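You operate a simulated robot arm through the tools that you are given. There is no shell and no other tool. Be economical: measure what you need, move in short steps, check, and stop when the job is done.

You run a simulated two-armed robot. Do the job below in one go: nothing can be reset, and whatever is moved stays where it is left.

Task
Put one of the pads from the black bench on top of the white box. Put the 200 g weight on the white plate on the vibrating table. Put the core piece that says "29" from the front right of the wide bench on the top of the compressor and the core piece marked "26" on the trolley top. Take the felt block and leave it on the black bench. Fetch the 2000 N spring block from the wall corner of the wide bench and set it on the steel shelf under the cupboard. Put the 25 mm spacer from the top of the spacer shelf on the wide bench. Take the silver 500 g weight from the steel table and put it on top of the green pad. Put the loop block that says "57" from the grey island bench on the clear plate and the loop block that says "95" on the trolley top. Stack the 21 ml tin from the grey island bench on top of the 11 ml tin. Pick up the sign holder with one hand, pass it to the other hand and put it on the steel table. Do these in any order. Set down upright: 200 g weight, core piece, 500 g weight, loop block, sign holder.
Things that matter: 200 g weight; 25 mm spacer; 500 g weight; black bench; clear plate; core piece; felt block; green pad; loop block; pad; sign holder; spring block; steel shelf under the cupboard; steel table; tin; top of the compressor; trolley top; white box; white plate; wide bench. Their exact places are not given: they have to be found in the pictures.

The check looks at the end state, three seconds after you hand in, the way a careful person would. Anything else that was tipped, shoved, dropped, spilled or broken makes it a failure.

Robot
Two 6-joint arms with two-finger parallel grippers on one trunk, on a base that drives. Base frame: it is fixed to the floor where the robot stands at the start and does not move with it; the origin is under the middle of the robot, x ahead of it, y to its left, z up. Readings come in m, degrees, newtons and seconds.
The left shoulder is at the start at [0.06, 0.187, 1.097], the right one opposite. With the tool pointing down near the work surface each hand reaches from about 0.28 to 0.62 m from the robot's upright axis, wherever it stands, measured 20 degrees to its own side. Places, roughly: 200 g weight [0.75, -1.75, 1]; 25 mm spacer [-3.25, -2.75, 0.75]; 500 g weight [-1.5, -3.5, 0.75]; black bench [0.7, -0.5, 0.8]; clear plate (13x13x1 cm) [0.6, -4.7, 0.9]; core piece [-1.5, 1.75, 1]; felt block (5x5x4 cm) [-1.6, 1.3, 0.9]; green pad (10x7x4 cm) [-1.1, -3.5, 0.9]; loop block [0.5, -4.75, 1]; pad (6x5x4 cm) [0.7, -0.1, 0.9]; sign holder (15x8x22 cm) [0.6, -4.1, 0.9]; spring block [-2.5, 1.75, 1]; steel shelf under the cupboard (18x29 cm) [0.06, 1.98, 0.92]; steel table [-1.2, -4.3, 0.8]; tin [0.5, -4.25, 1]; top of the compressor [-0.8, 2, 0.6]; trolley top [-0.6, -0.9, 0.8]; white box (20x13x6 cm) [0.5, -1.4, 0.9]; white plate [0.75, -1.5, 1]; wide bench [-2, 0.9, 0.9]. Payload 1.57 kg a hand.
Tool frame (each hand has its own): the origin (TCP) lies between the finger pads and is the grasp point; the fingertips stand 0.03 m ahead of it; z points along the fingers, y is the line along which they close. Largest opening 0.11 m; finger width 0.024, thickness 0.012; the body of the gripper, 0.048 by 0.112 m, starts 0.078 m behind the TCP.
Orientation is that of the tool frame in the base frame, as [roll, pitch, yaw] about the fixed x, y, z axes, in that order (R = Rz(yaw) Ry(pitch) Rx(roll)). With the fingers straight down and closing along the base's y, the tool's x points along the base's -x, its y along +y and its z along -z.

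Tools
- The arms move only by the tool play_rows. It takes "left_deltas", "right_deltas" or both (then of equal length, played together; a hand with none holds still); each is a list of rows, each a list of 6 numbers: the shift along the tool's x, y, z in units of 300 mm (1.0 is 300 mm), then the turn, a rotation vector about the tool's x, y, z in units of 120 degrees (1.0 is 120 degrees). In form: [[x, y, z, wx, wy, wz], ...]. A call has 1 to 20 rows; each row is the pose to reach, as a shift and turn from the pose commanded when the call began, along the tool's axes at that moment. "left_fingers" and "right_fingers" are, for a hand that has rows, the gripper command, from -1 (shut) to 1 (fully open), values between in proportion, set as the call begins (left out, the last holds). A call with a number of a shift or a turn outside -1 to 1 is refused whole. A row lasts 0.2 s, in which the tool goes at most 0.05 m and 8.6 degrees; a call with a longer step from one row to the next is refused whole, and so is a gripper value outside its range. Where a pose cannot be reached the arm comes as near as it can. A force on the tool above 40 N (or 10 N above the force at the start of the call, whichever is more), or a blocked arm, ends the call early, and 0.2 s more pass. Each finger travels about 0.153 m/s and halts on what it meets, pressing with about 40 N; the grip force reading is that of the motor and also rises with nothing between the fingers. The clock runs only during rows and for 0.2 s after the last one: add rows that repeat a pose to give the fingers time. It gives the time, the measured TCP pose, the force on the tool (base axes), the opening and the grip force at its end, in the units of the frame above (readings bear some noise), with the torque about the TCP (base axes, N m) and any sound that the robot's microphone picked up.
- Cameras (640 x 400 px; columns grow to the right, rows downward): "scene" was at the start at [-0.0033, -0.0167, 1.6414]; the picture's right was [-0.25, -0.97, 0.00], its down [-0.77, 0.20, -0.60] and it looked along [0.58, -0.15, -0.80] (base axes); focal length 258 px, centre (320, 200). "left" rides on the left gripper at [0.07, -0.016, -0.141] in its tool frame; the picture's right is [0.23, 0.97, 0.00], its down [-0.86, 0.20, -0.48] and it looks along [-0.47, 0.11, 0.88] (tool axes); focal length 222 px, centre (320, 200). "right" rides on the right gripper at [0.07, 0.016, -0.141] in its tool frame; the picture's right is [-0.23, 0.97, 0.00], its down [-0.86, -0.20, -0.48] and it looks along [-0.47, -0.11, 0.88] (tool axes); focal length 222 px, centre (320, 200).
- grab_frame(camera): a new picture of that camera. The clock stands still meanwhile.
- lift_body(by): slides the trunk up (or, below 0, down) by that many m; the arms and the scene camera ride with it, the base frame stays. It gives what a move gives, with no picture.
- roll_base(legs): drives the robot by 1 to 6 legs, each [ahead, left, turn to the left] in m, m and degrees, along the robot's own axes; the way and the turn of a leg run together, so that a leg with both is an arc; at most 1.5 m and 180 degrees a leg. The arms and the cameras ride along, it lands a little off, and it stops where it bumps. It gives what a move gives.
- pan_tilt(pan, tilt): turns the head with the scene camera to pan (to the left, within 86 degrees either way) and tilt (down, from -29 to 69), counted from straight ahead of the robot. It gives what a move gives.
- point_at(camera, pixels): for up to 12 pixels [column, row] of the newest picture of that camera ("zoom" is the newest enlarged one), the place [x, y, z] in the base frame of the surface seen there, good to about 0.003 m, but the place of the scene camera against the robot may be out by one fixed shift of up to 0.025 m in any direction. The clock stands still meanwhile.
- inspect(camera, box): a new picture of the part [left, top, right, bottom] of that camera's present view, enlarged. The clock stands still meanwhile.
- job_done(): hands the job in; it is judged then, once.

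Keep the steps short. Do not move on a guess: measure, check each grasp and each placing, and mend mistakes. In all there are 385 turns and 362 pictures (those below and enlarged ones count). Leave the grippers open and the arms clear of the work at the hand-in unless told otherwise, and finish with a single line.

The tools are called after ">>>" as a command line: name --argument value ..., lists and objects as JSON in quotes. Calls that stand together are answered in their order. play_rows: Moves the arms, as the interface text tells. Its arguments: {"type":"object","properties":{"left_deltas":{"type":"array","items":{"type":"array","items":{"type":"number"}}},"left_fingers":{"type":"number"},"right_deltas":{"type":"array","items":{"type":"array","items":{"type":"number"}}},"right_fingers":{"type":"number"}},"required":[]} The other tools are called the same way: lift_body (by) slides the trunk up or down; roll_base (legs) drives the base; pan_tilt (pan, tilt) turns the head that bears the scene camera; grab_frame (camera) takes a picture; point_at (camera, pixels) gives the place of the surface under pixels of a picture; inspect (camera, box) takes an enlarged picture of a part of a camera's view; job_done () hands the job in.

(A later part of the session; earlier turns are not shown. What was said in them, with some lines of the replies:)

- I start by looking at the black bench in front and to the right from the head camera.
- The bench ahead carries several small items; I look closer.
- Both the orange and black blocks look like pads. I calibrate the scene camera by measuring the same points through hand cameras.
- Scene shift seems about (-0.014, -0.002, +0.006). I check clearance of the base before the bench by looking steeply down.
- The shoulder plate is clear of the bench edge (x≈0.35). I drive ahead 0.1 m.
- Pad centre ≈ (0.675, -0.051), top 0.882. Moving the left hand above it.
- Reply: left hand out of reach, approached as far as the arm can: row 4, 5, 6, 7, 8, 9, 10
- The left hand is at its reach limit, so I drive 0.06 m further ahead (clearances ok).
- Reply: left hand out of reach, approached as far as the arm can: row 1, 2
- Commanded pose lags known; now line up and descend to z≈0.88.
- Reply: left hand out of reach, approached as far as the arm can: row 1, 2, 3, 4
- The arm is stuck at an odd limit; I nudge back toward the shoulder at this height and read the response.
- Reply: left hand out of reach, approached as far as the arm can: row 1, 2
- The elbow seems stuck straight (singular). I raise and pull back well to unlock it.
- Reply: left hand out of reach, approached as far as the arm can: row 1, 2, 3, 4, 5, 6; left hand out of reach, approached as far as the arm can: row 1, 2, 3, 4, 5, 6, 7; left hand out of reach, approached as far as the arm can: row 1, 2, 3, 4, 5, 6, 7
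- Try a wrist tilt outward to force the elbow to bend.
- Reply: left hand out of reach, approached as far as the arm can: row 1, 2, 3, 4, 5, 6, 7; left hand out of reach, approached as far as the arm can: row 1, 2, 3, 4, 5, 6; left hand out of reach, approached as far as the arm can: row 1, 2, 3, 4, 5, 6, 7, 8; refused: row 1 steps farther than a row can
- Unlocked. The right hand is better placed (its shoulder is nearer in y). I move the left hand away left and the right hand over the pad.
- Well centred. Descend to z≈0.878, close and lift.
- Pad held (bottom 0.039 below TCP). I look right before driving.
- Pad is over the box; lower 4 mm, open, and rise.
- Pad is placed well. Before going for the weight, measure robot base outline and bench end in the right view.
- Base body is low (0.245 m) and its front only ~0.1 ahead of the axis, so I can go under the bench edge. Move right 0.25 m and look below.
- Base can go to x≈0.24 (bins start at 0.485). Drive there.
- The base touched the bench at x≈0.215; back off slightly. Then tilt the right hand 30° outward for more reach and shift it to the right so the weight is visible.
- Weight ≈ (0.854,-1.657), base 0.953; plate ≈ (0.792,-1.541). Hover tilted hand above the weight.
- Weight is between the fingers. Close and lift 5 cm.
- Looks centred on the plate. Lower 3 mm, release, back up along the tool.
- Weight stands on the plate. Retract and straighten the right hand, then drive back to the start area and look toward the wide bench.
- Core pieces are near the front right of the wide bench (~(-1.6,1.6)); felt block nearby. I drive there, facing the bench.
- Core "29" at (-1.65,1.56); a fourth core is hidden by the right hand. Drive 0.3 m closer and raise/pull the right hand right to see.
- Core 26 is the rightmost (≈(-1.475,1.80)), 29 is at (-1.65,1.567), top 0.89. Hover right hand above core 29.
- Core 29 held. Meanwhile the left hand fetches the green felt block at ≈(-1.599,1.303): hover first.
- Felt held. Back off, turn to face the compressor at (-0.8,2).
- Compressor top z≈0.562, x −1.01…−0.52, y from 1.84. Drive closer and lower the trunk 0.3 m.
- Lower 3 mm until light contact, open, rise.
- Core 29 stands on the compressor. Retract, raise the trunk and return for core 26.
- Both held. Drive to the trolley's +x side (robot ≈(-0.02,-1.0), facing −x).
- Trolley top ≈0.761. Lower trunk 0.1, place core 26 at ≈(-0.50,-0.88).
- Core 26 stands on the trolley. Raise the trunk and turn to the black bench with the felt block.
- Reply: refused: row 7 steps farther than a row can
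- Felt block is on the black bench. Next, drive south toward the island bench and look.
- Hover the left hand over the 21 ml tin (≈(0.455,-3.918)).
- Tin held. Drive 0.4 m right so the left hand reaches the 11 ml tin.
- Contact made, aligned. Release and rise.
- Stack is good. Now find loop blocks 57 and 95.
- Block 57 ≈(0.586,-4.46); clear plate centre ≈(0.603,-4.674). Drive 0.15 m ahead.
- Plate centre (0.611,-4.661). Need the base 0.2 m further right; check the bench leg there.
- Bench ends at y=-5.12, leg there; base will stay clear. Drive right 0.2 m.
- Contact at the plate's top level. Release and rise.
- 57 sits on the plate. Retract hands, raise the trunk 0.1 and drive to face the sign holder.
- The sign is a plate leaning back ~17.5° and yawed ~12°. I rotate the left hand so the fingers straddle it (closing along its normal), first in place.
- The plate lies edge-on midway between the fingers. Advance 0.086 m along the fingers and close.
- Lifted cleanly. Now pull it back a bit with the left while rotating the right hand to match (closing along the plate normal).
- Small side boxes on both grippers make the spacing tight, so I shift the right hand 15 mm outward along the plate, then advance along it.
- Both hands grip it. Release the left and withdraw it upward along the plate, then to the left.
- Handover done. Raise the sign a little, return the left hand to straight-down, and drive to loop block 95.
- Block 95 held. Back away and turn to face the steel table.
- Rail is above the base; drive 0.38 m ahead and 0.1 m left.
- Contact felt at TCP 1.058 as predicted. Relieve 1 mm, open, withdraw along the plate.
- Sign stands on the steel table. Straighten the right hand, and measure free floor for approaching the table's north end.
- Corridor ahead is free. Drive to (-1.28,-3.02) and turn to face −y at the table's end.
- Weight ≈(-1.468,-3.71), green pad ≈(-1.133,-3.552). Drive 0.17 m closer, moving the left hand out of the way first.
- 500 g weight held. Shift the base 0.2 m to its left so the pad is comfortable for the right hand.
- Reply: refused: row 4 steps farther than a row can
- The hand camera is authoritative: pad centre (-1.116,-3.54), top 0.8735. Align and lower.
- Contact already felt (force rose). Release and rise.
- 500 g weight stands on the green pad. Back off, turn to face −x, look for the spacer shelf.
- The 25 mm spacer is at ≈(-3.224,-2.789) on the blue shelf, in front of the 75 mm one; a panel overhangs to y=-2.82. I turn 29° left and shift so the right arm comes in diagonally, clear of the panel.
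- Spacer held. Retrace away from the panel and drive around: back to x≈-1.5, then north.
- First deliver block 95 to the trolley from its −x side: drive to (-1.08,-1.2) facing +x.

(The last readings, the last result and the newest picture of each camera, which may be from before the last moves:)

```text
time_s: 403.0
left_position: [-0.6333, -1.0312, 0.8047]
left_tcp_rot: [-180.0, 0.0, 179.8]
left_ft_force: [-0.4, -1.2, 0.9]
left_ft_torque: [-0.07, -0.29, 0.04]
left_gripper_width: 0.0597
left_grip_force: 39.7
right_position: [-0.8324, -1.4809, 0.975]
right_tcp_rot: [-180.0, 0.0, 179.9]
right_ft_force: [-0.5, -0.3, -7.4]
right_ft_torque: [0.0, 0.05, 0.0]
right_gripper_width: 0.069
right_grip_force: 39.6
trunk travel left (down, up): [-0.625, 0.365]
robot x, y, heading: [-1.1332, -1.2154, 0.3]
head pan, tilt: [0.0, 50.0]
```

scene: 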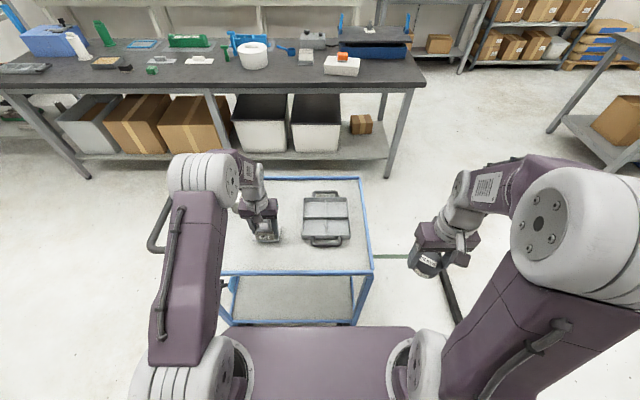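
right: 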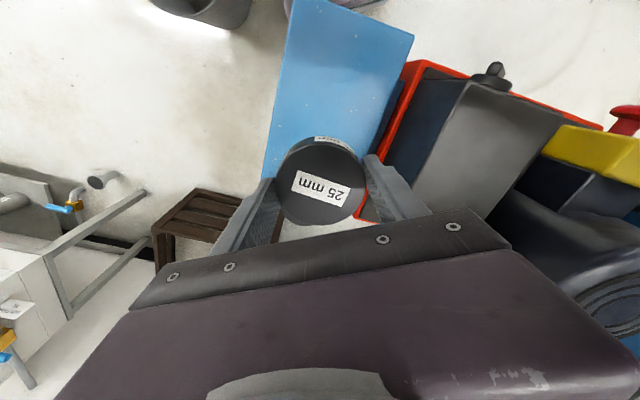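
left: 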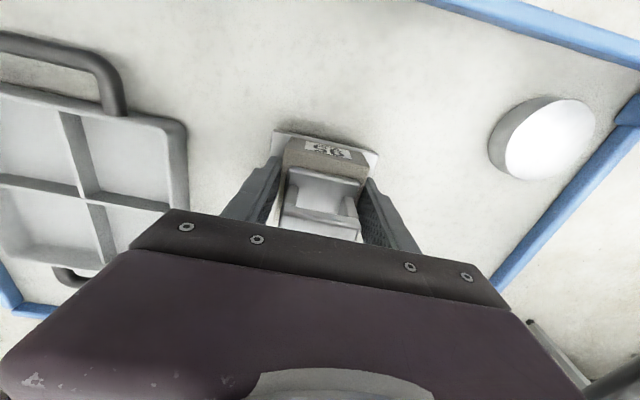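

On contact. Release, rise and retract.

>>> play_rows --left_deltas '[[0, 0, 0, 0, 0, 0], [0, 0, 0, 0, 0, 0], [0, 0, -0.1, 0, 0, 0], [0, 0, -0.25, 0, 0, 0], [0, 0, -0.4, 0, 0, 0], [0, 0, -0.55, 0, 0, 0], [0, 0, -0.7, 0, 0, 0], [0.12, 0.1, -0.7, 0, 0, 0], [0.24, 0.2, -0.7, 0, 0, 0], [0.36, 0.3, -0.7, 0, 0, 0], [0.48, 0.4, -0.7, 0, 0, 0], [0.58, 0.5, -0.7, 0, 0, 0], [0.58, 0.5, -0.7, 0, 0, 0]]' --left_fingers 0.4

>>> inspect --camera "scene" --box '[180, 150, 400, 290]'

```text
time_s: 405.8
left_position: [-0.8062, -0.8812, 1.0142]
left_tcp_rot: [-180.0, -0.2, 179.8]
left_ft_force: [0.3, 0.8, -0.1]
left_ft_torque: [0.05, 0.01, 0.0]
left_gripper_width: 0.0768
left_grip_force: 0.0
right_position: [-0.8313, -1.4797, 0.9754]
right_tcp_rot: [-180.0, -0.1, 179.9]
right_ft_force: [0.4, -0.1, -7.5]
right_ft_torque: [0.01, 0.02, 0.0]
right_gripper_width: 0.0691
right_grip_force: 40.1
trunk travel left (down, up): [-0.625, 0.365]
robot x, y, heading: [-1.1329, -1.2124, -0.2]
head pan, tilt: [0.0, 50.0]
```

```text
2.86 times, centred on (290, 220) of scene
```

zoom: 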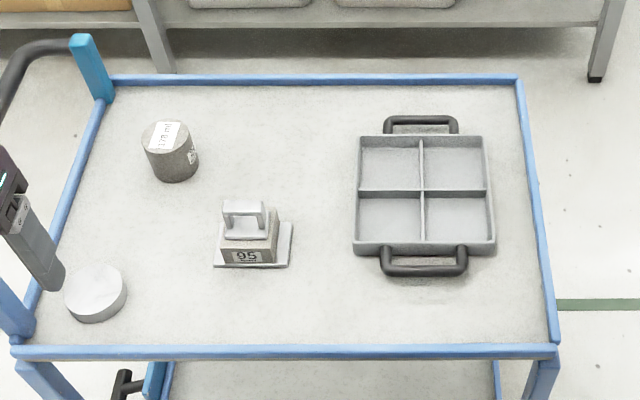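

95 stands on the trolley. Raise the trunk and head around the wide bench's south end to its back side.

>>> lift_body --by 0.1

>>> roll_base --legs '[[-0.3, 0, 0], [0, 0, 180], [0.7, -0.2, 0]]'

>>> pan_tilt --pan -25 --tilt 25

>>> grab_frame --camera "scene"

>>> point_at --camera "scene" --pixels '[[200, 300], [250, 250], [300, 250], [350, 250], [400, 250], [450, 250], [500, 250], [550, 250], [320, 200], [420, 200], [150, 250], [380, 220]]'

```text
time_s: 407.1
left_position: [-0.8056, -0.8816, 1.1144]
left_tcp_rot: [-179.8, -0.2, 179.8]
left_ft_force: [0.2, 0.1, -0.6]
left_ft_torque: [0.01, 0.02, 0.02]
left_gripper_width: 0.077
left_grip_force: 0.0
right_position: [-0.8316, -1.4797, 1.0749]
right_tcp_rot: [-180.0, -0.1, 179.9]
right_ft_force: [-0.5, -0.4, -8.0]
right_ft_torque: [-0.04, 0.02, -0.02]
right_gripper_width: 0.069
right_grip_force: 40.0
trunk travel left (down, up): [-0.725, 0.265]
robot x, y, heading: [-1.1324, -1.2206, -0.1]
head pan, tilt: [0.0, 50.0]
```

```text
time_s: 420.1
left_position: [-2.4507, -1.3654, 1.114]
left_tcp_rot: [-180.0, -0.1, 0.5]
left_ft_force: [0.4, 0.3, 0.7]
left_ft_torque: [0.02, -0.02, -0.01]
left_gripper_width: 0.077
left_grip_force: 0.1
right_position: [-2.4341, -0.7683, 1.0754]
right_tcp_rot: [-180.0, -0.1, 0.7]
right_ft_force: [0.1, -0.4, -7.1]
right_ft_torque: [-0.01, -0.02, -0.02]
right_gripper_width: 0.0693
right_grip_force: 40.4
trunk travel left (down, up): [-0.725, 0.265]
robot x, y, heading: [-2.1247, -1.0234, -179.5]
head pan, tilt: [0.0, 50.0]
```

```text
time_s: 420.9
left_position: [-2.4508, -1.3662, 1.115]
left_tcp_rot: [-180.0, -0.3, 0.5]
left_ft_force: [-0.2, 0.4, 0.7]
left_ft_torque: [-0.02, -0.01, 0.01]
left_gripper_width: 0.0771
left_grip_force: 0.0
right_position: [-2.4339, -0.7671, 1.0758]
right_tcp_rot: [180.0, -0.1, 0.8]
right_ft_force: [-0.1, -0.4, -7.8]
right_ft_torque: [0.0, -0.03, 0.01]
right_gripper_width: 0.0694
right_grip_force: 40.3
trunk travel left (down, up): [-0.725, 0.265]
robot x, y, heading: [-2.1311, -1.0277, -179.4]
head pan, tilt: [-25.0, 25.0]
```

```text
171 pictures are left
```

scene: 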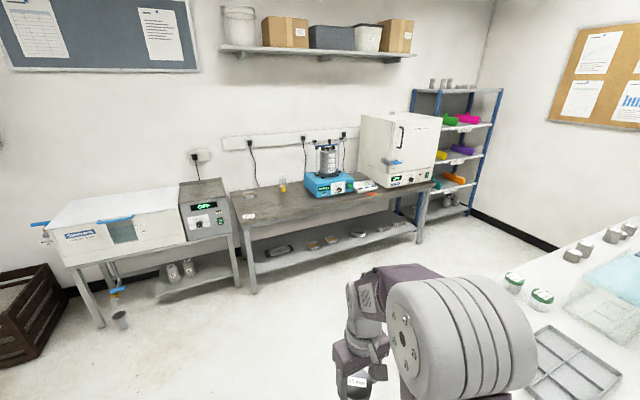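

```text
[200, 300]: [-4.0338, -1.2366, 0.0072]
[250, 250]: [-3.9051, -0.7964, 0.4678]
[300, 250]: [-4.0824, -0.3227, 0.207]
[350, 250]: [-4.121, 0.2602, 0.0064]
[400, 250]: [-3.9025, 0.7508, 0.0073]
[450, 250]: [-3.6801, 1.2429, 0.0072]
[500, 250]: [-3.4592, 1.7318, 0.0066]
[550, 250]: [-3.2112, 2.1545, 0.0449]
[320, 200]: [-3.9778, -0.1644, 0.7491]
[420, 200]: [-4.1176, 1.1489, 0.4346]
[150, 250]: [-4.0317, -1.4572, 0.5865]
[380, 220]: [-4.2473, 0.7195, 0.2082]
```

>>> roll_base --legs '[[1.1, 0, 0], [0, 0, 179.5], [0, 1.4, 0], [0, 1.2, 0]]'

>>> pan_tilt --pan 0 --tilt 40

>>> grab_frame --camera "scene"

```text
time_s: 446.0
left_position: [-2.9222, 1.8541, 1.1157]
left_tcp_rot: [-179.9, -0.3, -179.7]
left_ft_force: [-0.5, 0.7, -0.5]
left_ft_torque: [-0.02, -0.05, -0.02]
left_gripper_width: 0.0771
left_grip_force: 0.0
right_position: [-2.9427, 1.2551, 1.0752]
right_tcp_rot: [180.0, 0.0, -179.6]
right_ft_force: [-0.6, 0.0, -8.0]
right_ft_torque: [0.02, 0.06, -0.02]
right_gripper_width: 0.0694
right_grip_force: 39.8
trunk travel left (down, up): [-0.725, 0.265]
robot x, y, heading: [-3.2505, 1.5157, 0.5]
head pan, tilt: [-25.0, 25.0]
```

```text
time_s: 446.9
left_position: [-2.9219, 1.8556, 1.115]
left_tcp_rot: [-180.0, -0.2, -179.7]
left_ft_force: [-0.1, -0.2, 0.0]
left_ft_torque: [0.06, -0.02, 0.01]
left_gripper_width: 0.0773
left_grip_force: 0.0
right_position: [-2.9419, 1.2561, 1.0752]
right_tcp_rot: [-180.0, 0.0, -179.6]
right_ft_force: [0.8, 1.0, -7.5]
right_ft_torque: [0.03, 0.05, -0.01]
right_gripper_width: 0.0692
right_grip_force: 39.8
trunk travel left (down, up): [-0.725, 0.265]
robot x, y, heading: [-3.2454, 1.5102, 0.5]
head pan, tilt: [0.0, 40.0]
```

```text
170 pictures are left
```

scene: 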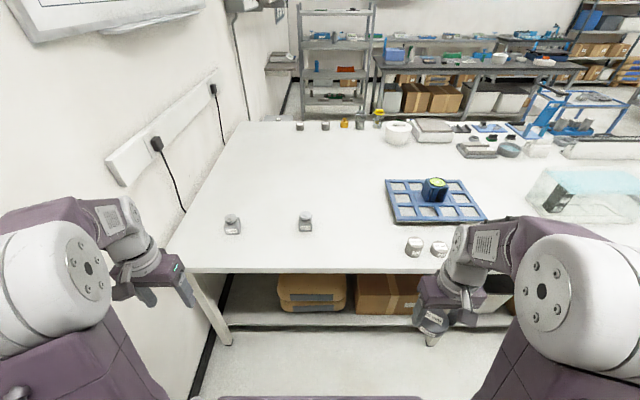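

>>> inspect --camera "scene" --box '[200, 190, 360, 290]'

>>> point_at --camera "zoom" --pixels '[[128, 100], [128, 150], [128, 175], [425, 100], [420, 145], [425, 165], [300, 325], [300, 250], [110, 140], [145, 140], [500, 250]]'

```text
4.00 times, centred on (280, 240) of scene
```

zoom: 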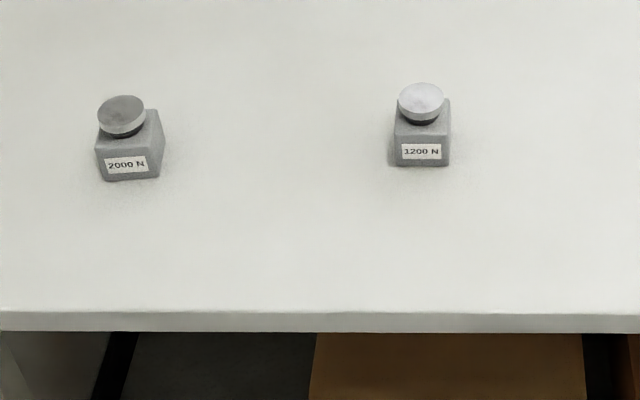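

```text
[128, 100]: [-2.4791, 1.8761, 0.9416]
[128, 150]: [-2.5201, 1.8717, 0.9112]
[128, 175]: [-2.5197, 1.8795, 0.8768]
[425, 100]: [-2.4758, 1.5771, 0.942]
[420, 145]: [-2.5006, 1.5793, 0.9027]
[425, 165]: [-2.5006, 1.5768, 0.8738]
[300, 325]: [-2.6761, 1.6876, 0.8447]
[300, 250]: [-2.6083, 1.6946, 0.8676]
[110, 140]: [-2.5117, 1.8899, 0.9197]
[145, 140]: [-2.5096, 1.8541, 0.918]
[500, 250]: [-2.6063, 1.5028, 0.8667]
```

Left one reads "2000 N". Drive 0.27 m closer; then put the spacer down with the right hand at free spot ≈(-2.52,1.33).

>>> roll_base --legs '[[0.27, 0, -0.5]]'

>>> play_rows --right_deltas '[[-0.13, 0.05, 0, 0, 0, 0], [-0.26, 0.1, 0, 0, 0, 0], [-0.39, 0.15, 0, 0, 0, 0], [-0.5, 0.2, 0.05, 0, 0, 0], [-0.5, 0.2, 0.2, 0, 0, 0], [-0.5, 0.2, 0.35, 0, 0, 0], [-0.5, 0.2, 0.5, 0, 0, 0], [-0.5, 0.2, 0.5, 0, 0, 0]]'

>>> grab_frame --camera "right"

>>> grab_frame --camera "left"

```text
time_s: 448.8
left_position: [-2.6439, 1.8486, 1.1153]
left_tcp_rot: [-180.0, -0.1, 179.3]
left_ft_force: [-0.8, -0.2, 0.0]
left_ft_torque: [0.0, -0.01, 0.04]
left_gripper_width: 0.077
left_grip_force: 0.0
right_position: [-2.6764, 1.2492, 1.0755]
right_tcp_rot: [180.0, 0.0, 179.4]
right_ft_force: [-0.5, 0.2, -8.0]
right_ft_torque: [-0.01, 0.03, 0.02]
right_gripper_width: 0.0691
right_grip_force: 40.2
trunk travel left (down, up): [-0.725, 0.265]
robot x, y, heading: [-2.9734, 1.5153, -0.6]
head pan, tilt: [0.0, 40.0]
```

```text
time_s: 450.6
left_position: [-2.6445, 1.8483, 1.1145]
left_tcp_rot: [-180.0, -0.2, 179.3]
left_ft_force: [-0.2, 0.5, -0.1]
left_ft_torque: [0.0, -0.03, -0.01]
left_gripper_width: 0.0771
left_grip_force: 0.0
right_position: [-2.524, 1.3098, 0.9231]
right_tcp_rot: [180.0, -0.1, 179.4]
right_ft_force: [0.3, -0.8, -7.4]
right_ft_torque: [-0.03, 0.04, 0.03]
right_gripper_width: 0.0694
right_grip_force: 40.0
trunk travel left (down, up): [-0.725, 0.265]
robot x, y, heading: [-2.9765, 1.5148, -0.4]
head pan, tilt: [0.0, 40.0]
```

```text
168 pictures are left
```

right: 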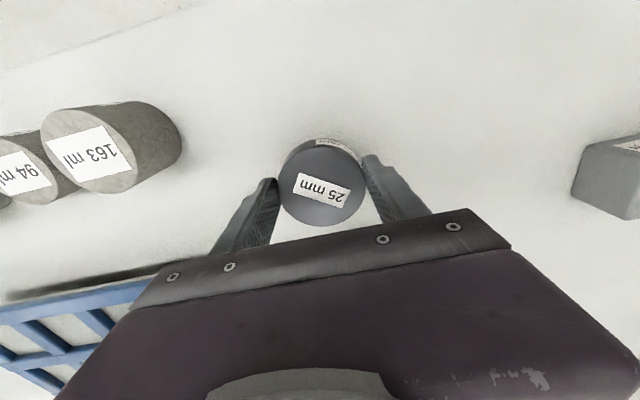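

```text
167 pictures are left
```

left: 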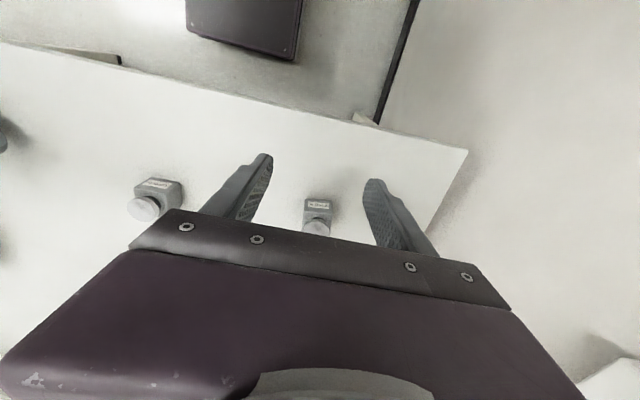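

>>> play_rows --right_deltas '[[0, 0, 0.05, 0, 0, 0], [0, 0, 0.082, 0, 0, 0], [0, 0, 0.084, 0, 0, 0], [0, 0, 0.084, 0, 0, 0]]'

>>> play_rows --right_deltas '[[0, 0, 0, 0, 0, 0], [0, 0, 0, 0, 0, 0], [0, 0, -0.1, 0, 0, 0], [0, 0, -0.25, 0, 0, 0], [0, 0, -0.4, 0, 0, 0], [0, 0, -0.55, 0, 0, 0], [0.1, -0.05, -0.65, 0, 0, 0], [0.2, -0.1, -0.65, 0, 0, 0], [0.3, -0.15, -0.65, 0, 0, 0], [0.3, -0.15, -0.65, 0, 0, 0]]' --right_fingers 0.65

>>> grab_frame --camera "right"

>>> point_at --camera "left" --pixels '[[317, 210], [307, 200], [330, 202], [304, 212], [317, 228]]'

```text
time_s: 451.6
left_position: [-2.6448, 1.8492, 1.1151]
left_tcp_rot: [179.9, -0.3, 179.2]
left_ft_force: [-0.3, -0.6, -0.4]
left_ft_torque: [0.01, -0.02, 0.01]
left_gripper_width: 0.0769
left_grip_force: 0.0
right_position: [-2.5241, 1.3083, 0.8997]
right_tcp_rot: [180.0, -0.1, 179.3]
right_ft_force: [-1.3, 1.8, -4.0]
right_ft_torque: [0.12, -0.05, 0.05]
right_gripper_width: 0.0696
right_grip_force: 40.1
trunk travel left (down, up): [-0.725, 0.265]
robot x, y, heading: [-2.9742, 1.5141, -0.8]
head pan, tilt: [0.0, 40.0]
```

```text
time_s: 453.8
left_position: [-2.6443, 1.8478, 1.1147]
left_tcp_rot: [179.9, -0.1, 179.3]
left_ft_force: [-0.2, 0.0, -0.1]
left_ft_torque: [-0.01, 0.01, 0.01]
left_gripper_width: 0.0768
left_grip_force: 0.1
right_position: [-2.6155, 1.2645, 1.0959]
right_tcp_rot: [-179.8, -0.1, 179.4]
right_ft_force: [0.3, -0.4, -0.1]
right_ft_torque: [-0.01, 0.0, 0.04]
right_gripper_width: 0.0911
right_grip_force: 0.2
trunk travel left (down, up): [-0.725, 0.265]
robot x, y, heading: [-2.9768, 1.5117, -0.7]
head pan, tilt: [0.0, 40.0]
```

```text
166 pictures are left
```

right: 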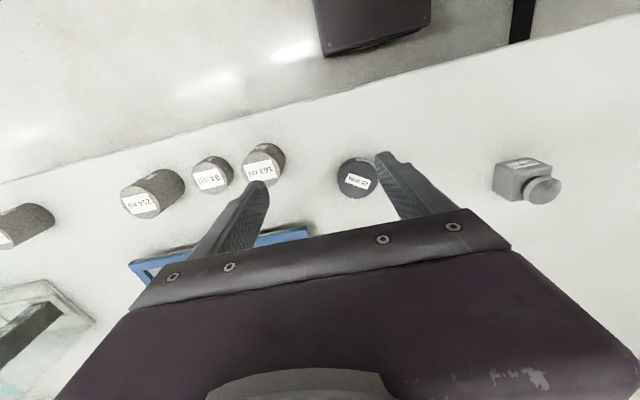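

```text
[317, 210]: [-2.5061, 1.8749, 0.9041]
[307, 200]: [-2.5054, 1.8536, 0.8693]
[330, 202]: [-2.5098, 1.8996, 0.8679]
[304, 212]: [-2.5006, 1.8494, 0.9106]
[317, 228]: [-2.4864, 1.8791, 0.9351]
```

>>> play_rows --left_deltas '[[-0.14, 0.025, 0, 0, 0, 0], [-0.28, 0.05, 0, 0, 0, 0], [-0.42, 0.075, 0, 0, 0, 0], [-0.537, 0.095, 0.05, 0, 0, 0], [-0.537, 0.095, 0.2, 0, 0, 0], [-0.537, 0.095, 0.35, 0, 0, 0], [-0.537, 0.095, 0.35, 0, 0, 0]]' --left_fingers 0.9

>>> inspect --camera "left" --box '[220, 90, 420, 215]'

>>> point_at --camera "zoom" --pixels '[[320, 240], [290, 190], [350, 190], [320, 170], [320, 280], [280, 150], [370, 150]]'

```text
time_s: 455.4
left_position: [-2.4823, 1.8752, 1.0081]
left_tcp_rot: [180.0, -0.2, 179.3]
left_ft_force: [0.7, 0.5, -0.1]
left_ft_torque: [-0.02, 0.01, 0.01]
left_gripper_width: 0.1042
left_grip_force: 0.1
right_position: [-2.6159, 1.2655, 1.0966]
right_tcp_rot: [179.9, 0.0, 179.4]
right_ft_force: [-0.2, 0.6, -0.1]
right_ft_torque: [0.0, 0.0, 0.03]
right_gripper_width: 0.0909
right_grip_force: 0.1
trunk travel left (down, up): [-0.725, 0.265]
robot x, y, heading: [-2.9751, 1.5133, -0.7]
head pan, tilt: [0.0, 40.0]
```

```text
3.20 times, centred on (320, 152) of left
```

zoom: 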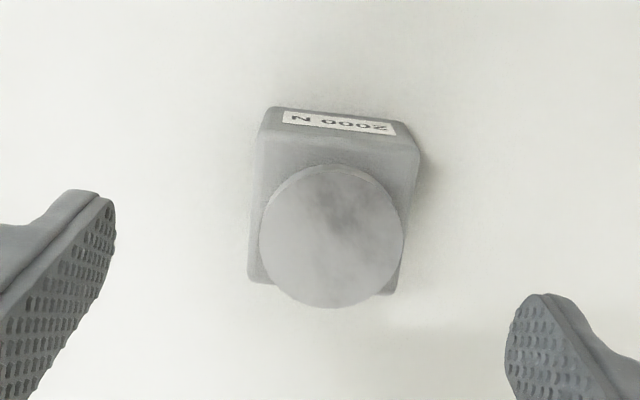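

```text
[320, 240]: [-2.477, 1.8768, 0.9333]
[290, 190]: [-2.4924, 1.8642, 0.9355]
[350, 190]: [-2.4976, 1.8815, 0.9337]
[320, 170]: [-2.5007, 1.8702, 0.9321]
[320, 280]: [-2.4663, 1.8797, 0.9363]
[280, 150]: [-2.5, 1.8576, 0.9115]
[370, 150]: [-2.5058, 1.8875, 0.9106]
```

>>> play_rows --left_deltas '[[-0.01, 0.01, 0.13, 0, 0, 0], [-0.01, 0.01, 0.26, 0, 0, 0], [-0.01, 0.01, 0.37, 0, 0, 0], [-0.01, 0.01, 0.37, 0, 0, 0]]'

>>> play_rows --left_deltas '[[0, 0, 0, 0, 0, 0], [0, 0, 0, 0, 0, 0], [0, 0, 0, 0, 0, 0]]' --left_fingers -1

>>> play_rows --left_deltas '[[0, 0, -0.1, 0, 0, 0], [0, 0, -0.25, 0, 0, 0], [0, 0, -0.4, 0, 0, 0], [0, 0, -0.55, 0, 0, 0], [0.1, -0.05, -0.68, 0, 0, 0], [0.22, -0.1, -0.73, 0, 0, 0], [0.34, -0.15, -0.73, 0, 0, 0], [0.46, -0.25, -0.73, 0, 0, 0], [0.55, -0.35, -0.73, 0, 0, 0], [0.55, -0.35, -0.73, 0, 0, 0]]'

>>> grab_frame --camera "left"

```text
time_s: 456.4
left_position: [-2.4813, 1.8788, 0.8979]
left_tcp_rot: [180.0, -0.1, 179.3]
left_ft_force: [-0.7, 0.8, 0.5]
left_ft_torque: [-0.01, 0.0, 0.01]
left_gripper_width: 0.1046
left_grip_force: 0.0
right_position: [-2.6165, 1.2639, 1.0957]
right_tcp_rot: [-179.9, -0.1, 179.4]
right_ft_force: [0.0, 0.2, 0.2]
right_ft_torque: [-0.02, -0.01, -0.01]
right_gripper_width: 0.0908
right_grip_force: 0.0
trunk travel left (down, up): [-0.725, 0.265]
robot x, y, heading: [-2.9745, 1.5148, -0.8]
head pan, tilt: [0.0, 40.0]
```

```text
time_s: 457.2
left_position: [-2.4809, 1.8783, 0.898]
left_tcp_rot: [179.9, -0.1, 179.2]
left_ft_force: [0.2, 0.4, -0.6]
left_ft_torque: [0.0, -0.18, 0.08]
left_gripper_width: 0.0557
left_grip_force: 39.9
right_position: [-2.6176, 1.2661, 1.0957]
right_tcp_rot: [-179.9, -0.1, 179.4]
right_ft_force: [-0.1, 0.3, 0.4]
right_ft_torque: [0.03, 0.03, 0.01]
right_gripper_width: 0.091
right_grip_force: 0.1
trunk travel left (down, up): [-0.725, 0.265]
robot x, y, heading: [-2.9743, 1.5154, -0.6]
head pan, tilt: [0.0, 40.0]
```

```text
refused: row 5 steps farther than a row can; nothing moved
```

```text
164 pictures are left
```

left: 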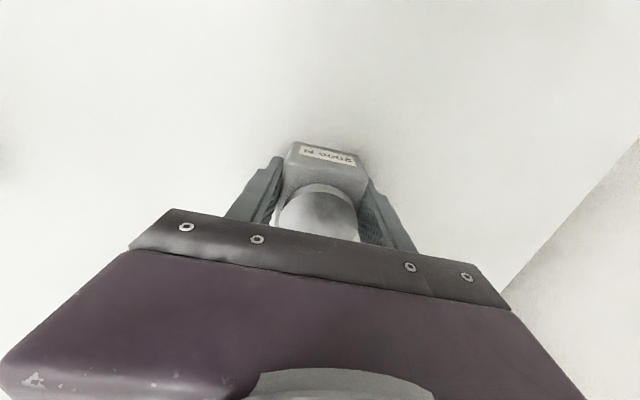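

>>> play_rows --left_deltas '[[0, 0, -0.1, 0, 0, 0], [0, 0, -0.25, 0, 0, 0], [0, 0, -0.4, 0, 0, 0], [0, 0, -0.55, 0, 0, 0], [0, 0, -0.7, 0, 0, 0], [0.12, -0.05, -0.73, 0, 0, 0], [0.24, -0.1, -0.73, 0, 0, 0], [0.36, -0.15, -0.73, 0, 0, 0], [0.47, -0.25, -0.73, 0, 0, 0], [0.55, -0.35, -0.73, 0, 0, 0], [0.55, -0.35, -0.73, 0, 0, 0]]'

>>> grab_frame --camera "left"

```text
time_s: 459.6
left_position: [-2.6447, 1.7761, 1.1198]
left_tcp_rot: [-179.8, -0.2, 179.4]
left_ft_force: [-0.3, -0.1, -5.5]
left_ft_torque: [-0.01, 0.04, 0.01]
left_gripper_width: 0.0556
left_grip_force: 40.5
right_position: [-2.6146, 1.2666, 1.0953]
right_tcp_rot: [-179.8, -0.1, 179.4]
right_ft_force: [-0.1, 0.3, 0.0]
right_ft_torque: [-0.02, -0.01, 0.01]
right_gripper_width: 0.0908
right_grip_force: 0.0
trunk travel left (down, up): [-0.725, 0.265]
robot x, y, heading: [-2.9734, 1.5165, -0.6]
head pan, tilt: [0.0, 40.0]
```

```text
163 pictures are left
```

left: 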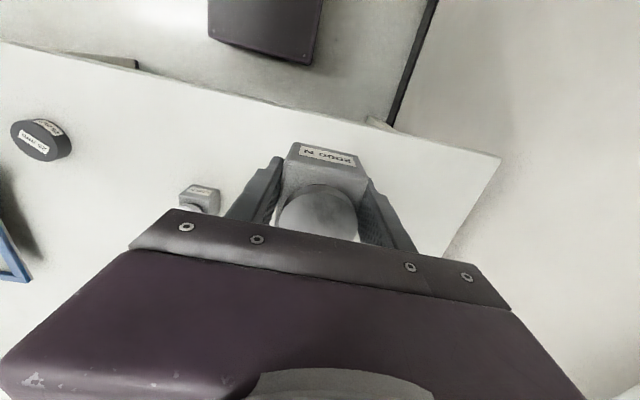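

Spring block held. Retrace around the bench's south end and north along the corridor to the shelf.

>>> roll_base --legs '[[-0.28, 0, 0.6], [0, -1.3, 0], [0, -1.25, 0], [1.4, 0, 0], [0.5, 0, 0], [0, 0, 90]]'

>>> pan_tilt --pan 0 --tilt 40

>>> grab_frame --camera "scene"

```text
time_s: 486.6
left_position: [-1.6503, -0.7706, 1.1201]
left_tcp_rot: [-179.9, -0.1, -91.9]
left_ft_force: [-0.5, 0.6, -6.6]
left_ft_torque: [-0.01, 0.01, -0.03]
left_gripper_width: 0.056
left_grip_force: 39.7
right_position: [-1.1405, -0.7526, 1.0955]
right_tcp_rot: [-179.8, -0.1, -91.8]
right_ft_force: [-0.3, 0.2, 0.6]
right_ft_torque: [-0.01, -0.02, -0.03]
right_gripper_width: 0.0907
right_grip_force: 0.1
trunk travel left (down, up): [-0.725, 0.265]
robot x, y, heading: [-1.3952, -1.1051, 88.0]
head pan, tilt: [0.0, 40.0]
```

```text
time_s: 487.2
left_position: [-1.6491, -0.7716, 1.1195]
left_tcp_rot: [-180.0, -0.2, -92.0]
left_ft_force: [-0.5, 0.7, -7.0]
left_ft_torque: [-0.04, -0.01, 0.02]
left_gripper_width: 0.0557
left_grip_force: 39.6
right_position: [-1.1396, -0.7525, 1.0949]
right_tcp_rot: [-179.9, -0.1, -91.8]
right_ft_force: [-0.3, -0.3, 0.2]
right_ft_torque: [0.02, -0.01, -0.01]
right_gripper_width: 0.0909
right_grip_force: 0.0
trunk travel left (down, up): [-0.725, 0.265]
robot x, y, heading: [-1.3973, -1.105, 87.9]
head pan, tilt: [0.0, 40.0]
```

```text
162 pictures are left
```

scene: 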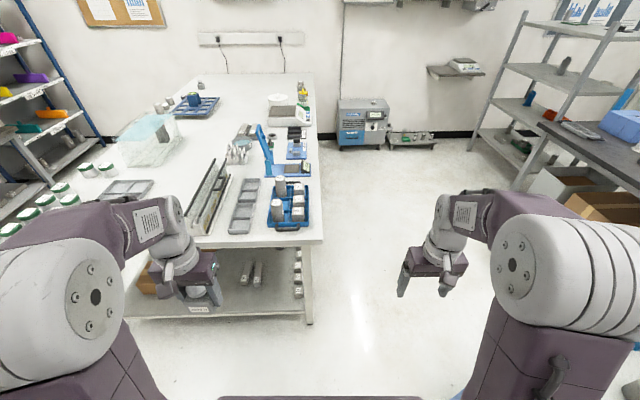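

>>> roll_base --legs '[[0, -0.29, 2], [0.95, 0, 0], [0.8, -0.6, 0], [0.25, -0.1, 0]]'

>>> pan_tilt --pan -20 --tilt 30

>>> grab_frame --camera "scene"

>>> inspect --camera "scene" --box '[200, 50, 440, 200]'

```text
time_s: 500.2
left_position: [-0.6681, 1.2415, 1.1201]
left_tcp_rot: [-179.9, -0.1, -89.5]
left_ft_force: [1.0, 0.4, -6.4]
left_ft_torque: [0.01, 0.03, 0.02]
left_gripper_width: 0.056
left_grip_force: 40.0
right_position: [-0.1595, 1.2813, 1.0963]
right_tcp_rot: [-179.9, 0.1, -89.5]
right_ft_force: [0.0, -0.6, -1.0]
right_ft_torque: [0.01, 0.0, 0.01]
right_gripper_width: 0.0906
right_grip_force: 0.1
trunk travel left (down, up): [-0.725, 0.265]
robot x, y, heading: [-0.4, 0.9151, 90.4]
head pan, tilt: [0.0, 40.0]
```

```text
time_s: 501.1
left_position: [-0.6681, 1.243, 1.1199]
left_tcp_rot: [180.0, -0.2, -89.6]
left_ft_force: [-0.9, -0.2, -7.0]
left_ft_torque: [-0.04, 0.0, 0.0]
left_gripper_width: 0.0559
left_grip_force: 40.4
right_position: [-0.1589, 1.2825, 1.0963]
right_tcp_rot: [-179.9, 0.0, -89.4]
right_ft_force: [1.1, -0.4, -0.5]
right_ft_torque: [-0.03, 0.04, 0.02]
right_gripper_width: 0.0909
right_grip_force: 0.0
trunk travel left (down, up): [-0.725, 0.265]
robot x, y, heading: [-0.3993, 0.9157, 90.6]
head pan, tilt: [-20.0, 30.0]
```

```text
161 pictures are left
```

scene: 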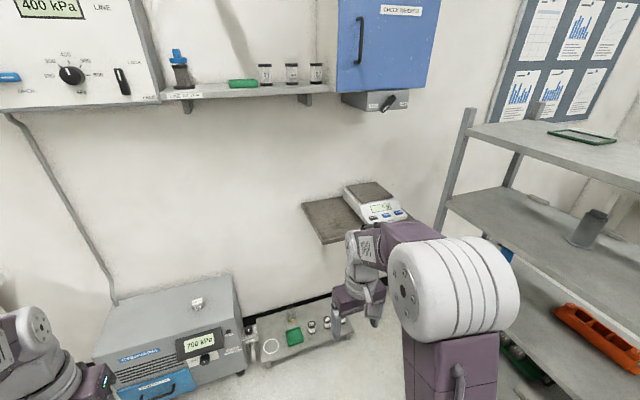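

```text
2.67 times, centred on (320, 125) of scene
```

zoom: 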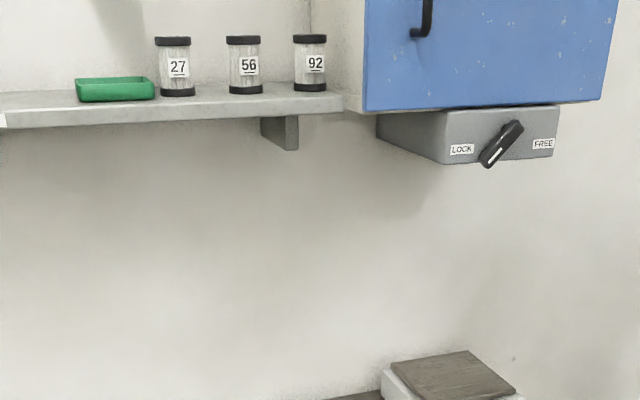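

>>> point_at --camera "scene" --pixels '[[330, 215], [310, 205], [322, 240], [345, 235], [370, 190], [365, 225], [225, 90], [400, 60], [375, 102], [345, 75], [440, 180], [470, 130]]'

>>> inspect --camera "scene" --box '[280, 160, 440, 260]'

```text
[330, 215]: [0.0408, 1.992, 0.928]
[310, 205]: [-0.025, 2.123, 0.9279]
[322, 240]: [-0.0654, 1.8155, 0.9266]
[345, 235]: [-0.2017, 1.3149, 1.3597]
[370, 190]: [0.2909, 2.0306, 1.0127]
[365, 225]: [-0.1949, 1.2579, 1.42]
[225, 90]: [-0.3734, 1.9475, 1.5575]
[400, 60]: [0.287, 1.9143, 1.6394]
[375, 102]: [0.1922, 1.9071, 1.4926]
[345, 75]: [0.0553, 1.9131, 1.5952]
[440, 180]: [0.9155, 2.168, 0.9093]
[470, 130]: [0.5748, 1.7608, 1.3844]
```

```text
4.00 times, centred on (360, 210) of scene
```

zoom: 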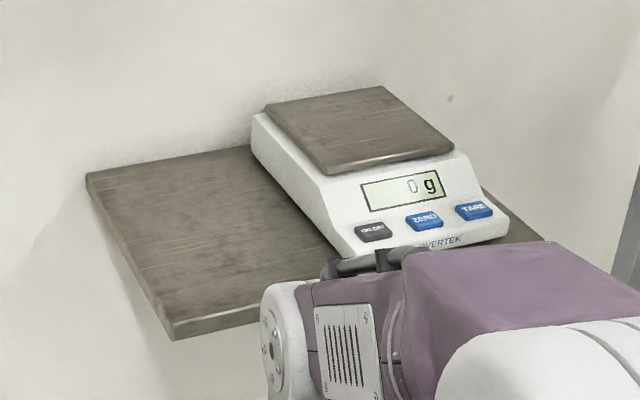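

Free left part of the steel shelf at ≈(0.02,1.95), z≈0.922; a scale sits on its right. Retract/raise the right hand, then drive to (0,1.5).

>>> play_rows --right_deltas '[[0.1, -0.05, -0.1, 0, 0, 0], [0.2, -0.1, -0.2, 0, 0, 0], [0.3, -0.15, -0.3, 0, 0, 0], [0.35, -0.2, -0.35, 0, 0, 0], [0.35, -0.2, -0.35, 0, 0, 0]]'

>>> roll_base --legs '[[0.4, -0.38, -0.5]]'

>>> pan_tilt --pan 0 --tilt 45

>>> grab_frame --camera "scene"

```text
time_s: 502.3
left_position: [-0.668, 1.2414, 1.1203]
left_tcp_rot: [179.9, -0.2, -89.6]
left_ft_force: [1.0, 0.5, -7.1]
left_ft_torque: [-0.02, 0.0, 0.01]
left_gripper_width: 0.0556
left_grip_force: 39.9
right_position: [-0.0973, 1.1793, 1.2013]
right_tcp_rot: [-179.8, -0.1, -89.5]
right_ft_force: [0.5, 0.0, 0.1]
right_ft_torque: [0.0, 0.0, 0.0]
right_gripper_width: 0.0908
right_grip_force: 0.0
trunk travel left (down, up): [-0.725, 0.265]
robot x, y, heading: [-0.3992, 0.9204, 90.6]
head pan, tilt: [-20.0, 30.0]
```

```text
time_s: 505.4
left_position: [-0.2872, 1.6427, 1.1202]
left_tcp_rot: [-179.9, -0.2, -90.6]
left_ft_force: [-0.6, -0.6, -7.1]
left_ft_torque: [-0.05, 0.0, 0.0]
left_gripper_width: 0.0558
left_grip_force: 40.2
right_position: [0.2829, 1.5702, 1.2021]
right_tcp_rot: [-179.9, -0.1, -90.5]
right_ft_force: [-0.3, 0.1, 0.0]
right_ft_torque: [0.02, -0.02, 0.0]
right_gripper_width: 0.0908
right_grip_force: 0.1
trunk travel left (down, up): [-0.725, 0.265]
robot x, y, heading: [-0.0261, 1.3173, 89.2]
head pan, tilt: [-20.0, 30.0]
```

```text
time_s: 506.2
left_position: [-0.2846, 1.6438, 1.1193]
left_tcp_rot: [-180.0, -0.2, -90.5]
left_ft_force: [-0.7, 0.2, -6.6]
left_ft_torque: [-0.04, 0.01, -0.03]
left_gripper_width: 0.0557
left_grip_force: 40.3
right_position: [0.283, 1.5699, 1.2007]
right_tcp_rot: [-179.9, -0.1, -90.5]
right_ft_force: [0.2, -0.6, 0.3]
right_ft_torque: [-0.01, 0.01, 0.01]
right_gripper_width: 0.0909
right_grip_force: 0.2
trunk travel left (down, up): [-0.725, 0.265]
robot x, y, heading: [-0.0245, 1.3161, 89.4]
head pan, tilt: [0.0, 45.0]
```

```text
158 pictures are left
```

scene: 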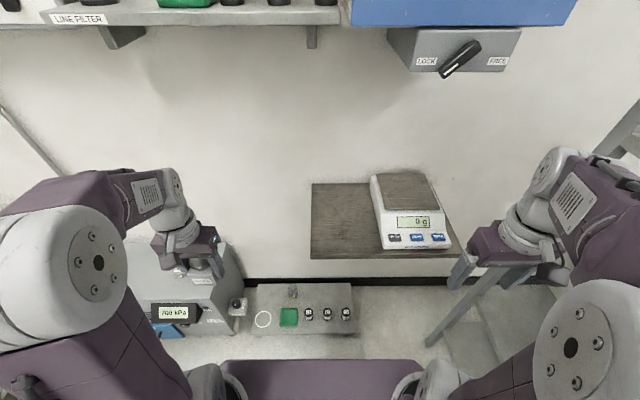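

>>> point_at --camera "scene" --pixels '[[313, 185], [313, 255], [378, 250], [370, 190], [345, 220], [410, 195], [395, 245], [240, 10], [455, 50], [320, 40], [122, 35], [440, 320]]'

```text
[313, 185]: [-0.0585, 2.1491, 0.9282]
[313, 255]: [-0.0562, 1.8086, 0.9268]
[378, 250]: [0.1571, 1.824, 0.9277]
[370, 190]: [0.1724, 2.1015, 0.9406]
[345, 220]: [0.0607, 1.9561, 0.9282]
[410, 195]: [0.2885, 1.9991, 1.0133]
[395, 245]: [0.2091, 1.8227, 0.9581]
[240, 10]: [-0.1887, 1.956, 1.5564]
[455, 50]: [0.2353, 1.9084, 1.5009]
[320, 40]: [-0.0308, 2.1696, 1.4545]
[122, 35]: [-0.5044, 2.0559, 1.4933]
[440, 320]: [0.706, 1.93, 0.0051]
```

>>> point_at --camera "scene" --pixels '[[300, 330], [345, 330], [260, 330], [300, 300], [320, 345]]'

```text
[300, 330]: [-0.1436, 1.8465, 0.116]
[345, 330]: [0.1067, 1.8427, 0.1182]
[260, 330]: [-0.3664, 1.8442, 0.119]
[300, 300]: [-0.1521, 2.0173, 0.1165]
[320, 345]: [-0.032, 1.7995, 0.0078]
```

>>> roll_base --legs '[[0.17, 0, 0.6]]'

>>> play_rows --left_deltas '[[-0.05, -0.13, 0, 0, 0, 0], [-0.1, -0.26, 0, 0, 0, 0], [-0.15, -0.39, 0, 0, 0, 0], [-0.2, -0.52, 0, 0, 0, 0], [-0.26, -0.65, 0, 0, 0, 0], [-0.32, -0.78, 0, 0, 0, 0], [-0.38, -0.91, 0, 0, 0, 0], [-0.42, -1.0, 0, 0, 0, 0], [-0.42, -1.0, 0, 0, 0, 0]]'

>>> grab_frame --camera "left"

>>> grab_frame --camera "scene"

```text
time_s: 507.7
left_position: [-0.2877, 1.8084, 1.1208]
left_tcp_rot: [-180.0, -0.1, -90.0]
left_ft_force: [-0.3, -1.2, -6.1]
left_ft_torque: [-0.03, -0.01, 0.0]
left_gripper_width: 0.0557
left_grip_force: 40.2
right_position: [0.2818, 1.7398, 1.2012]
right_tcp_rot: [-179.8, -0.1, -89.9]
right_ft_force: [-0.9, 0.2, 0.1]
right_ft_torque: [0.03, 0.0, -0.03]
right_gripper_width: 0.0908
right_grip_force: 0.0
trunk travel left (down, up): [-0.725, 0.265]
robot x, y, heading: [-0.0221, 1.4819, 89.9]
head pan, tilt: [0.0, 45.0]
```

```text
time_s: 509.7
left_position: [0.0119, 1.9369, 1.1189]
left_tcp_rot: [-179.9, -0.1, -90.1]
left_ft_force: [-0.7, -0.2, -7.0]
left_ft_torque: [-0.03, 0.02, 0.01]
left_gripper_width: 0.0559
left_grip_force: 40.3
right_position: [0.2816, 1.7422, 1.2012]
right_tcp_rot: [-179.9, -0.1, -89.9]
right_ft_force: [0.2, 0.2, -0.3]
right_ft_torque: [0.03, 0.03, -0.01]
right_gripper_width: 0.0905
right_grip_force: 0.1
trunk travel left (down, up): [-0.725, 0.265]
robot x, y, heading: [-0.026, 1.4824, 89.7]
head pan, tilt: [0.0, 45.0]
```

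```text
157 pictures are left
```

left: 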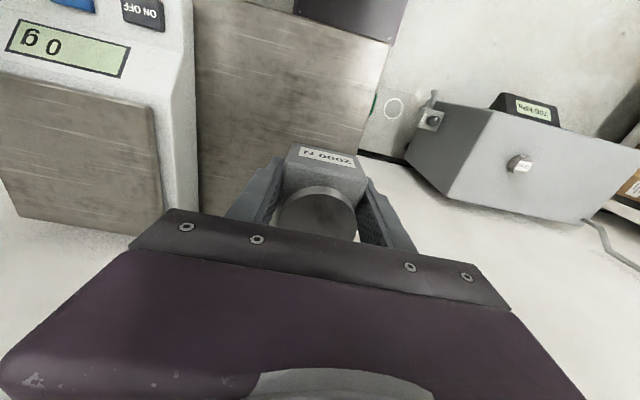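

```text
156 pictures are left
```

scene: 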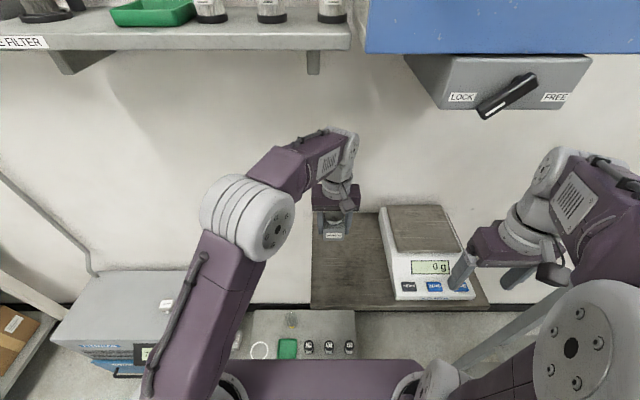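

>>> point_at --camera "left" --pixels '[[185, 100], [175, 190], [300, 60], [370, 90], [355, 140], [230, 130], [388, 45]]'

```text
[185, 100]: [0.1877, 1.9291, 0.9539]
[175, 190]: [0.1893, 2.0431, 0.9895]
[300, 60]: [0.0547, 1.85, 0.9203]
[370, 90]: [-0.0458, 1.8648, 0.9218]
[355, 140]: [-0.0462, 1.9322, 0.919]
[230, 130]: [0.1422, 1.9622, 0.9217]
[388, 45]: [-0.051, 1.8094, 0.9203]
```

>>> play_rows --left_deltas '[[-0.027, -0.08, 0, 0, 0, 0], [-0.027, -0.16, 0, 0, 0, 0], [-0.027, -0.16, 0.15, 0, 0, 0], [-0.027, -0.16, 0.3, 0, 0, 0], [-0.027, -0.16, 0.44, 0, 0, 0], [-0.027, -0.16, 0.51, 0, 0, 0], [-0.027, -0.16, 0.528, 0, 0, 0], [-0.027, -0.16, 0.528, 0, 0, 0]]'

>>> grab_frame --camera "left"

```text
time_s: 511.5
left_position: [0.0601, 1.9433, 0.961]
left_tcp_rot: [-179.9, -0.3, -89.9]
left_ft_force: [0.3, 0.5, -6.5]
left_ft_torque: [-0.09, -0.02, 0.0]
left_gripper_width: 0.0561
left_grip_force: 39.7
right_position: [0.2819, 1.7424, 1.2009]
right_tcp_rot: [-179.9, -0.1, -89.8]
right_ft_force: [0.2, 0.2, 0.7]
right_ft_torque: [-0.02, 0.01, 0.02]
right_gripper_width: 0.0909
right_grip_force: 0.0
trunk travel left (down, up): [-0.725, 0.265]
robot x, y, heading: [-0.0244, 1.4825, 90.0]
head pan, tilt: [0.0, 45.0]
```

```text
155 pictures are left
```

left: 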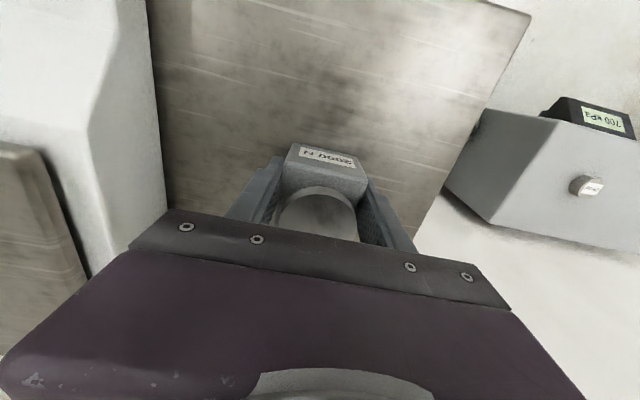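

Lower to contact, then open partly and rise.

>>> play_rows --left_deltas '[[0, 0, 0.006, 0, 0, 0], [0, 0, 0.011, 0, 0, 0], [0, 0, 0.011, 0, 0, 0]]'

>>> play_rows --left_deltas '[[0, 0, 0, 0, 0, 0], [0, 0, 0, 0, 0, 0], [0, 0, -0.1, 0, 0, 0], [0, 0, -0.25, 0, 0, 0], [0, 0, -0.4, 0, 0, 0], [0, 0, -0.5, 0, 0, 0], [0.12, 0.05, -0.5, 0, 0, 0], [0.24, 0.1, -0.5, 0, 0, 0], [0.24, 0.1, -0.5, 0, 0, 0]]' --left_fingers 0.4

>>> grab_frame --camera "left"

```text
time_s: 512.3
left_position: [0.0601, 1.9443, 0.9592]
left_tcp_rot: [-179.9, -0.1, -90.0]
left_ft_force: [-1.4, 0.5, 0.0]
left_ft_torque: [0.22, 0.2, 0.0]
left_gripper_width: 0.0559
left_grip_force: 40.0
right_position: [0.2817, 1.7425, 1.2001]
right_tcp_rot: [-179.9, 0.0, -89.9]
right_ft_force: [-0.1, -0.2, -0.7]
right_ft_torque: [0.0, 0.01, 0.04]
right_gripper_width: 0.091
right_grip_force: 0.1
trunk travel left (down, up): [-0.725, 0.265]
robot x, y, heading: [-0.022, 1.4844, 90.1]
head pan, tilt: [0.0, 45.0]
```

```text
time_s: 514.3
left_position: [0.0288, 1.8715, 1.1103]
left_tcp_rot: [179.9, -0.2, -89.9]
left_ft_force: [0.4, 0.5, 0.6]
left_ft_torque: [0.01, 0.04, 0.02]
left_gripper_width: 0.0769
left_grip_force: 0.1
right_position: [0.2814, 1.7427, 1.1992]
right_tcp_rot: [-180.0, 0.0, -89.9]
right_ft_force: [-0.8, -0.1, 0.3]
right_ft_torque: [-0.03, 0.0, -0.01]
right_gripper_width: 0.0909
right_grip_force: 0.1
trunk travel left (down, up): [-0.725, 0.265]
robot x, y, heading: [-0.0251, 1.4844, 90.0]
head pan, tilt: [0.0, 45.0]
```

```text
154 pictures are left
```

left: 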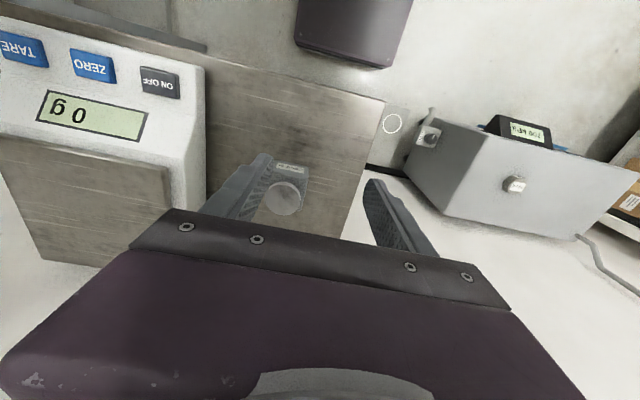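

Spring block stands on the shelf. Retract, open both grippers, back away and take a last look.

>>> play_rows --left_deltas '[[0.1, 0.1, 0, 0, 0, 0], [0.2, 0.2, 0, 0, 0, 0], [0.25, 0.3, 0, 0, 0, 0], [0.25, 0.45, 0, 0, 0, 0], [0.25, 0.6, 0, 0, 0, 0], [0.25, 0.6, 0, 0, 0, 0]]' --right_deltas '[[0, 0, 0, 0, 0, 0], [0, 0, 0, 0, 0, 0], [0, 0, 0, 0, 0, 0], [0, 0, 0, 0, 0, 0], [0, 0, 0, 0, 0, 0], [0, 0, 0, 0, 0, 0]]' --left_fingers 1 --right_fingers 1

>>> roll_base --legs '[[-0.6, 0.3, 0]]'

>>> pan_tilt --pan 0 --tilt 35

>>> grab_frame --camera "scene"

>>> pan_tilt --pan -86 --tilt 40

>>> grab_frame --camera "scene"

```text
time_s: 515.7
left_position: [-0.1487, 1.7943, 1.1076]
left_tcp_rot: [180.0, -0.2, -90.0]
left_ft_force: [-0.2, 0.4, 0.9]
left_ft_torque: [0.02, 0.05, 0.01]
left_gripper_width: 0.1102
left_grip_force: 0.1
right_position: [0.2825, 1.7417, 1.2006]
right_tcp_rot: [180.0, -0.1, -89.9]
right_ft_force: [-0.3, -0.3, 0.0]
right_ft_torque: [-0.03, 0.03, 0.01]
right_gripper_width: 0.1097
right_grip_force: 0.0
trunk travel left (down, up): [-0.725, 0.265]
robot x, y, heading: [-0.0287, 1.4841, 89.9]
head pan, tilt: [0.0, 45.0]
```

```text
time_s: 519.4
left_position: [-0.4457, 1.1878, 1.1066]
left_tcp_rot: [180.0, -0.1, -89.7]
left_ft_force: [0.2, -0.1, -0.3]
left_ft_torque: [0.01, -0.03, 0.01]
left_gripper_width: 0.1097
left_grip_force: 0.0
right_position: [-0.0161, 1.1357, 1.201]
right_tcp_rot: [179.9, 0.0, -89.7]
right_ft_force: [0.2, 0.0, -0.5]
right_ft_torque: [-0.02, 0.02, -0.03]
right_gripper_width: 0.1101
right_grip_force: 0.1
trunk travel left (down, up): [-0.725, 0.265]
robot x, y, heading: [-0.3202, 0.8742, 90.3]
head pan, tilt: [0.0, 45.0]
```

```text
time_s: 520.2
left_position: [-0.4468, 1.1859, 1.1083]
left_tcp_rot: [-180.0, -0.2, -89.8]
left_ft_force: [0.4, -0.4, -0.5]
left_ft_torque: [-0.01, -0.01, -0.01]
left_gripper_width: 0.1099
left_grip_force: 0.1
right_position: [-0.0164, 1.1367, 1.1997]
right_tcp_rot: [-179.9, 0.0, -89.7]
right_ft_force: [-0.5, -0.7, 0.7]
right_ft_torque: [0.03, 0.03, -0.01]
right_gripper_width: 0.1102
right_grip_force: 0.2
trunk travel left (down, up): [-0.725, 0.265]
robot x, y, heading: [-0.3212, 0.8742, 90.3]
head pan, tilt: [0.0, 35.0]
```

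```text
153 pictures are left
```

scene: 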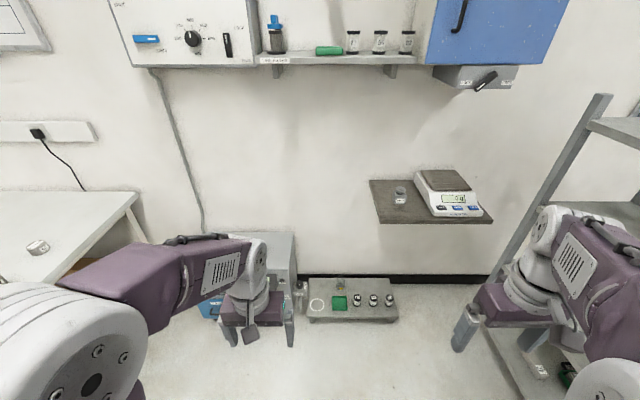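

```text
time_s: 521.8
left_position: [-0.4468, 1.1879, 1.1076]
left_tcp_rot: [-179.8, -0.2, -89.7]
left_ft_force: [-0.5, -0.7, 1.3]
left_ft_torque: [0.03, -0.02, 0.01]
left_gripper_width: 0.1102
left_grip_force: 0.0
right_position: [-0.0158, 1.1356, 1.2007]
right_tcp_rot: [-179.9, -0.1, -89.7]
right_ft_force: [0.1, -0.1, -0.4]
right_ft_torque: [-0.02, 0.0, 0.01]
right_gripper_width: 0.1097
right_grip_force: 0.1
trunk travel left (down, up): [-0.725, 0.265]
robot x, y, heading: [-0.3212, 0.8763, 90.3]
head pan, tilt: [-85.9, 40.0]
```

```text
152 pictures are left
```

scene: 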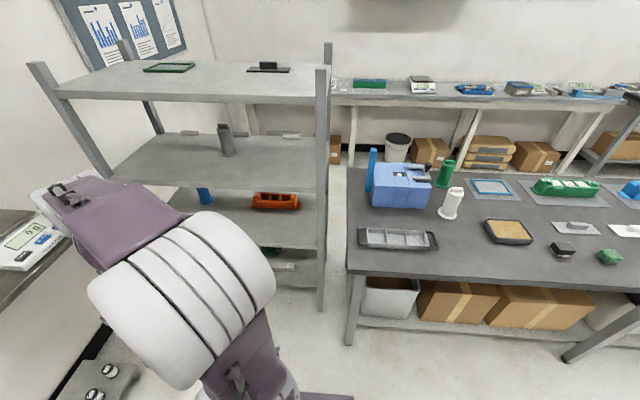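

All pieces are placed and the hands are empty, open and clear. Handing in.

>>> job_done

```text
The job is handed in.
```

All the moves in the task are done and the job is handed in; I checked each placement by camera as I went, with the grippers left open and the arms clear.
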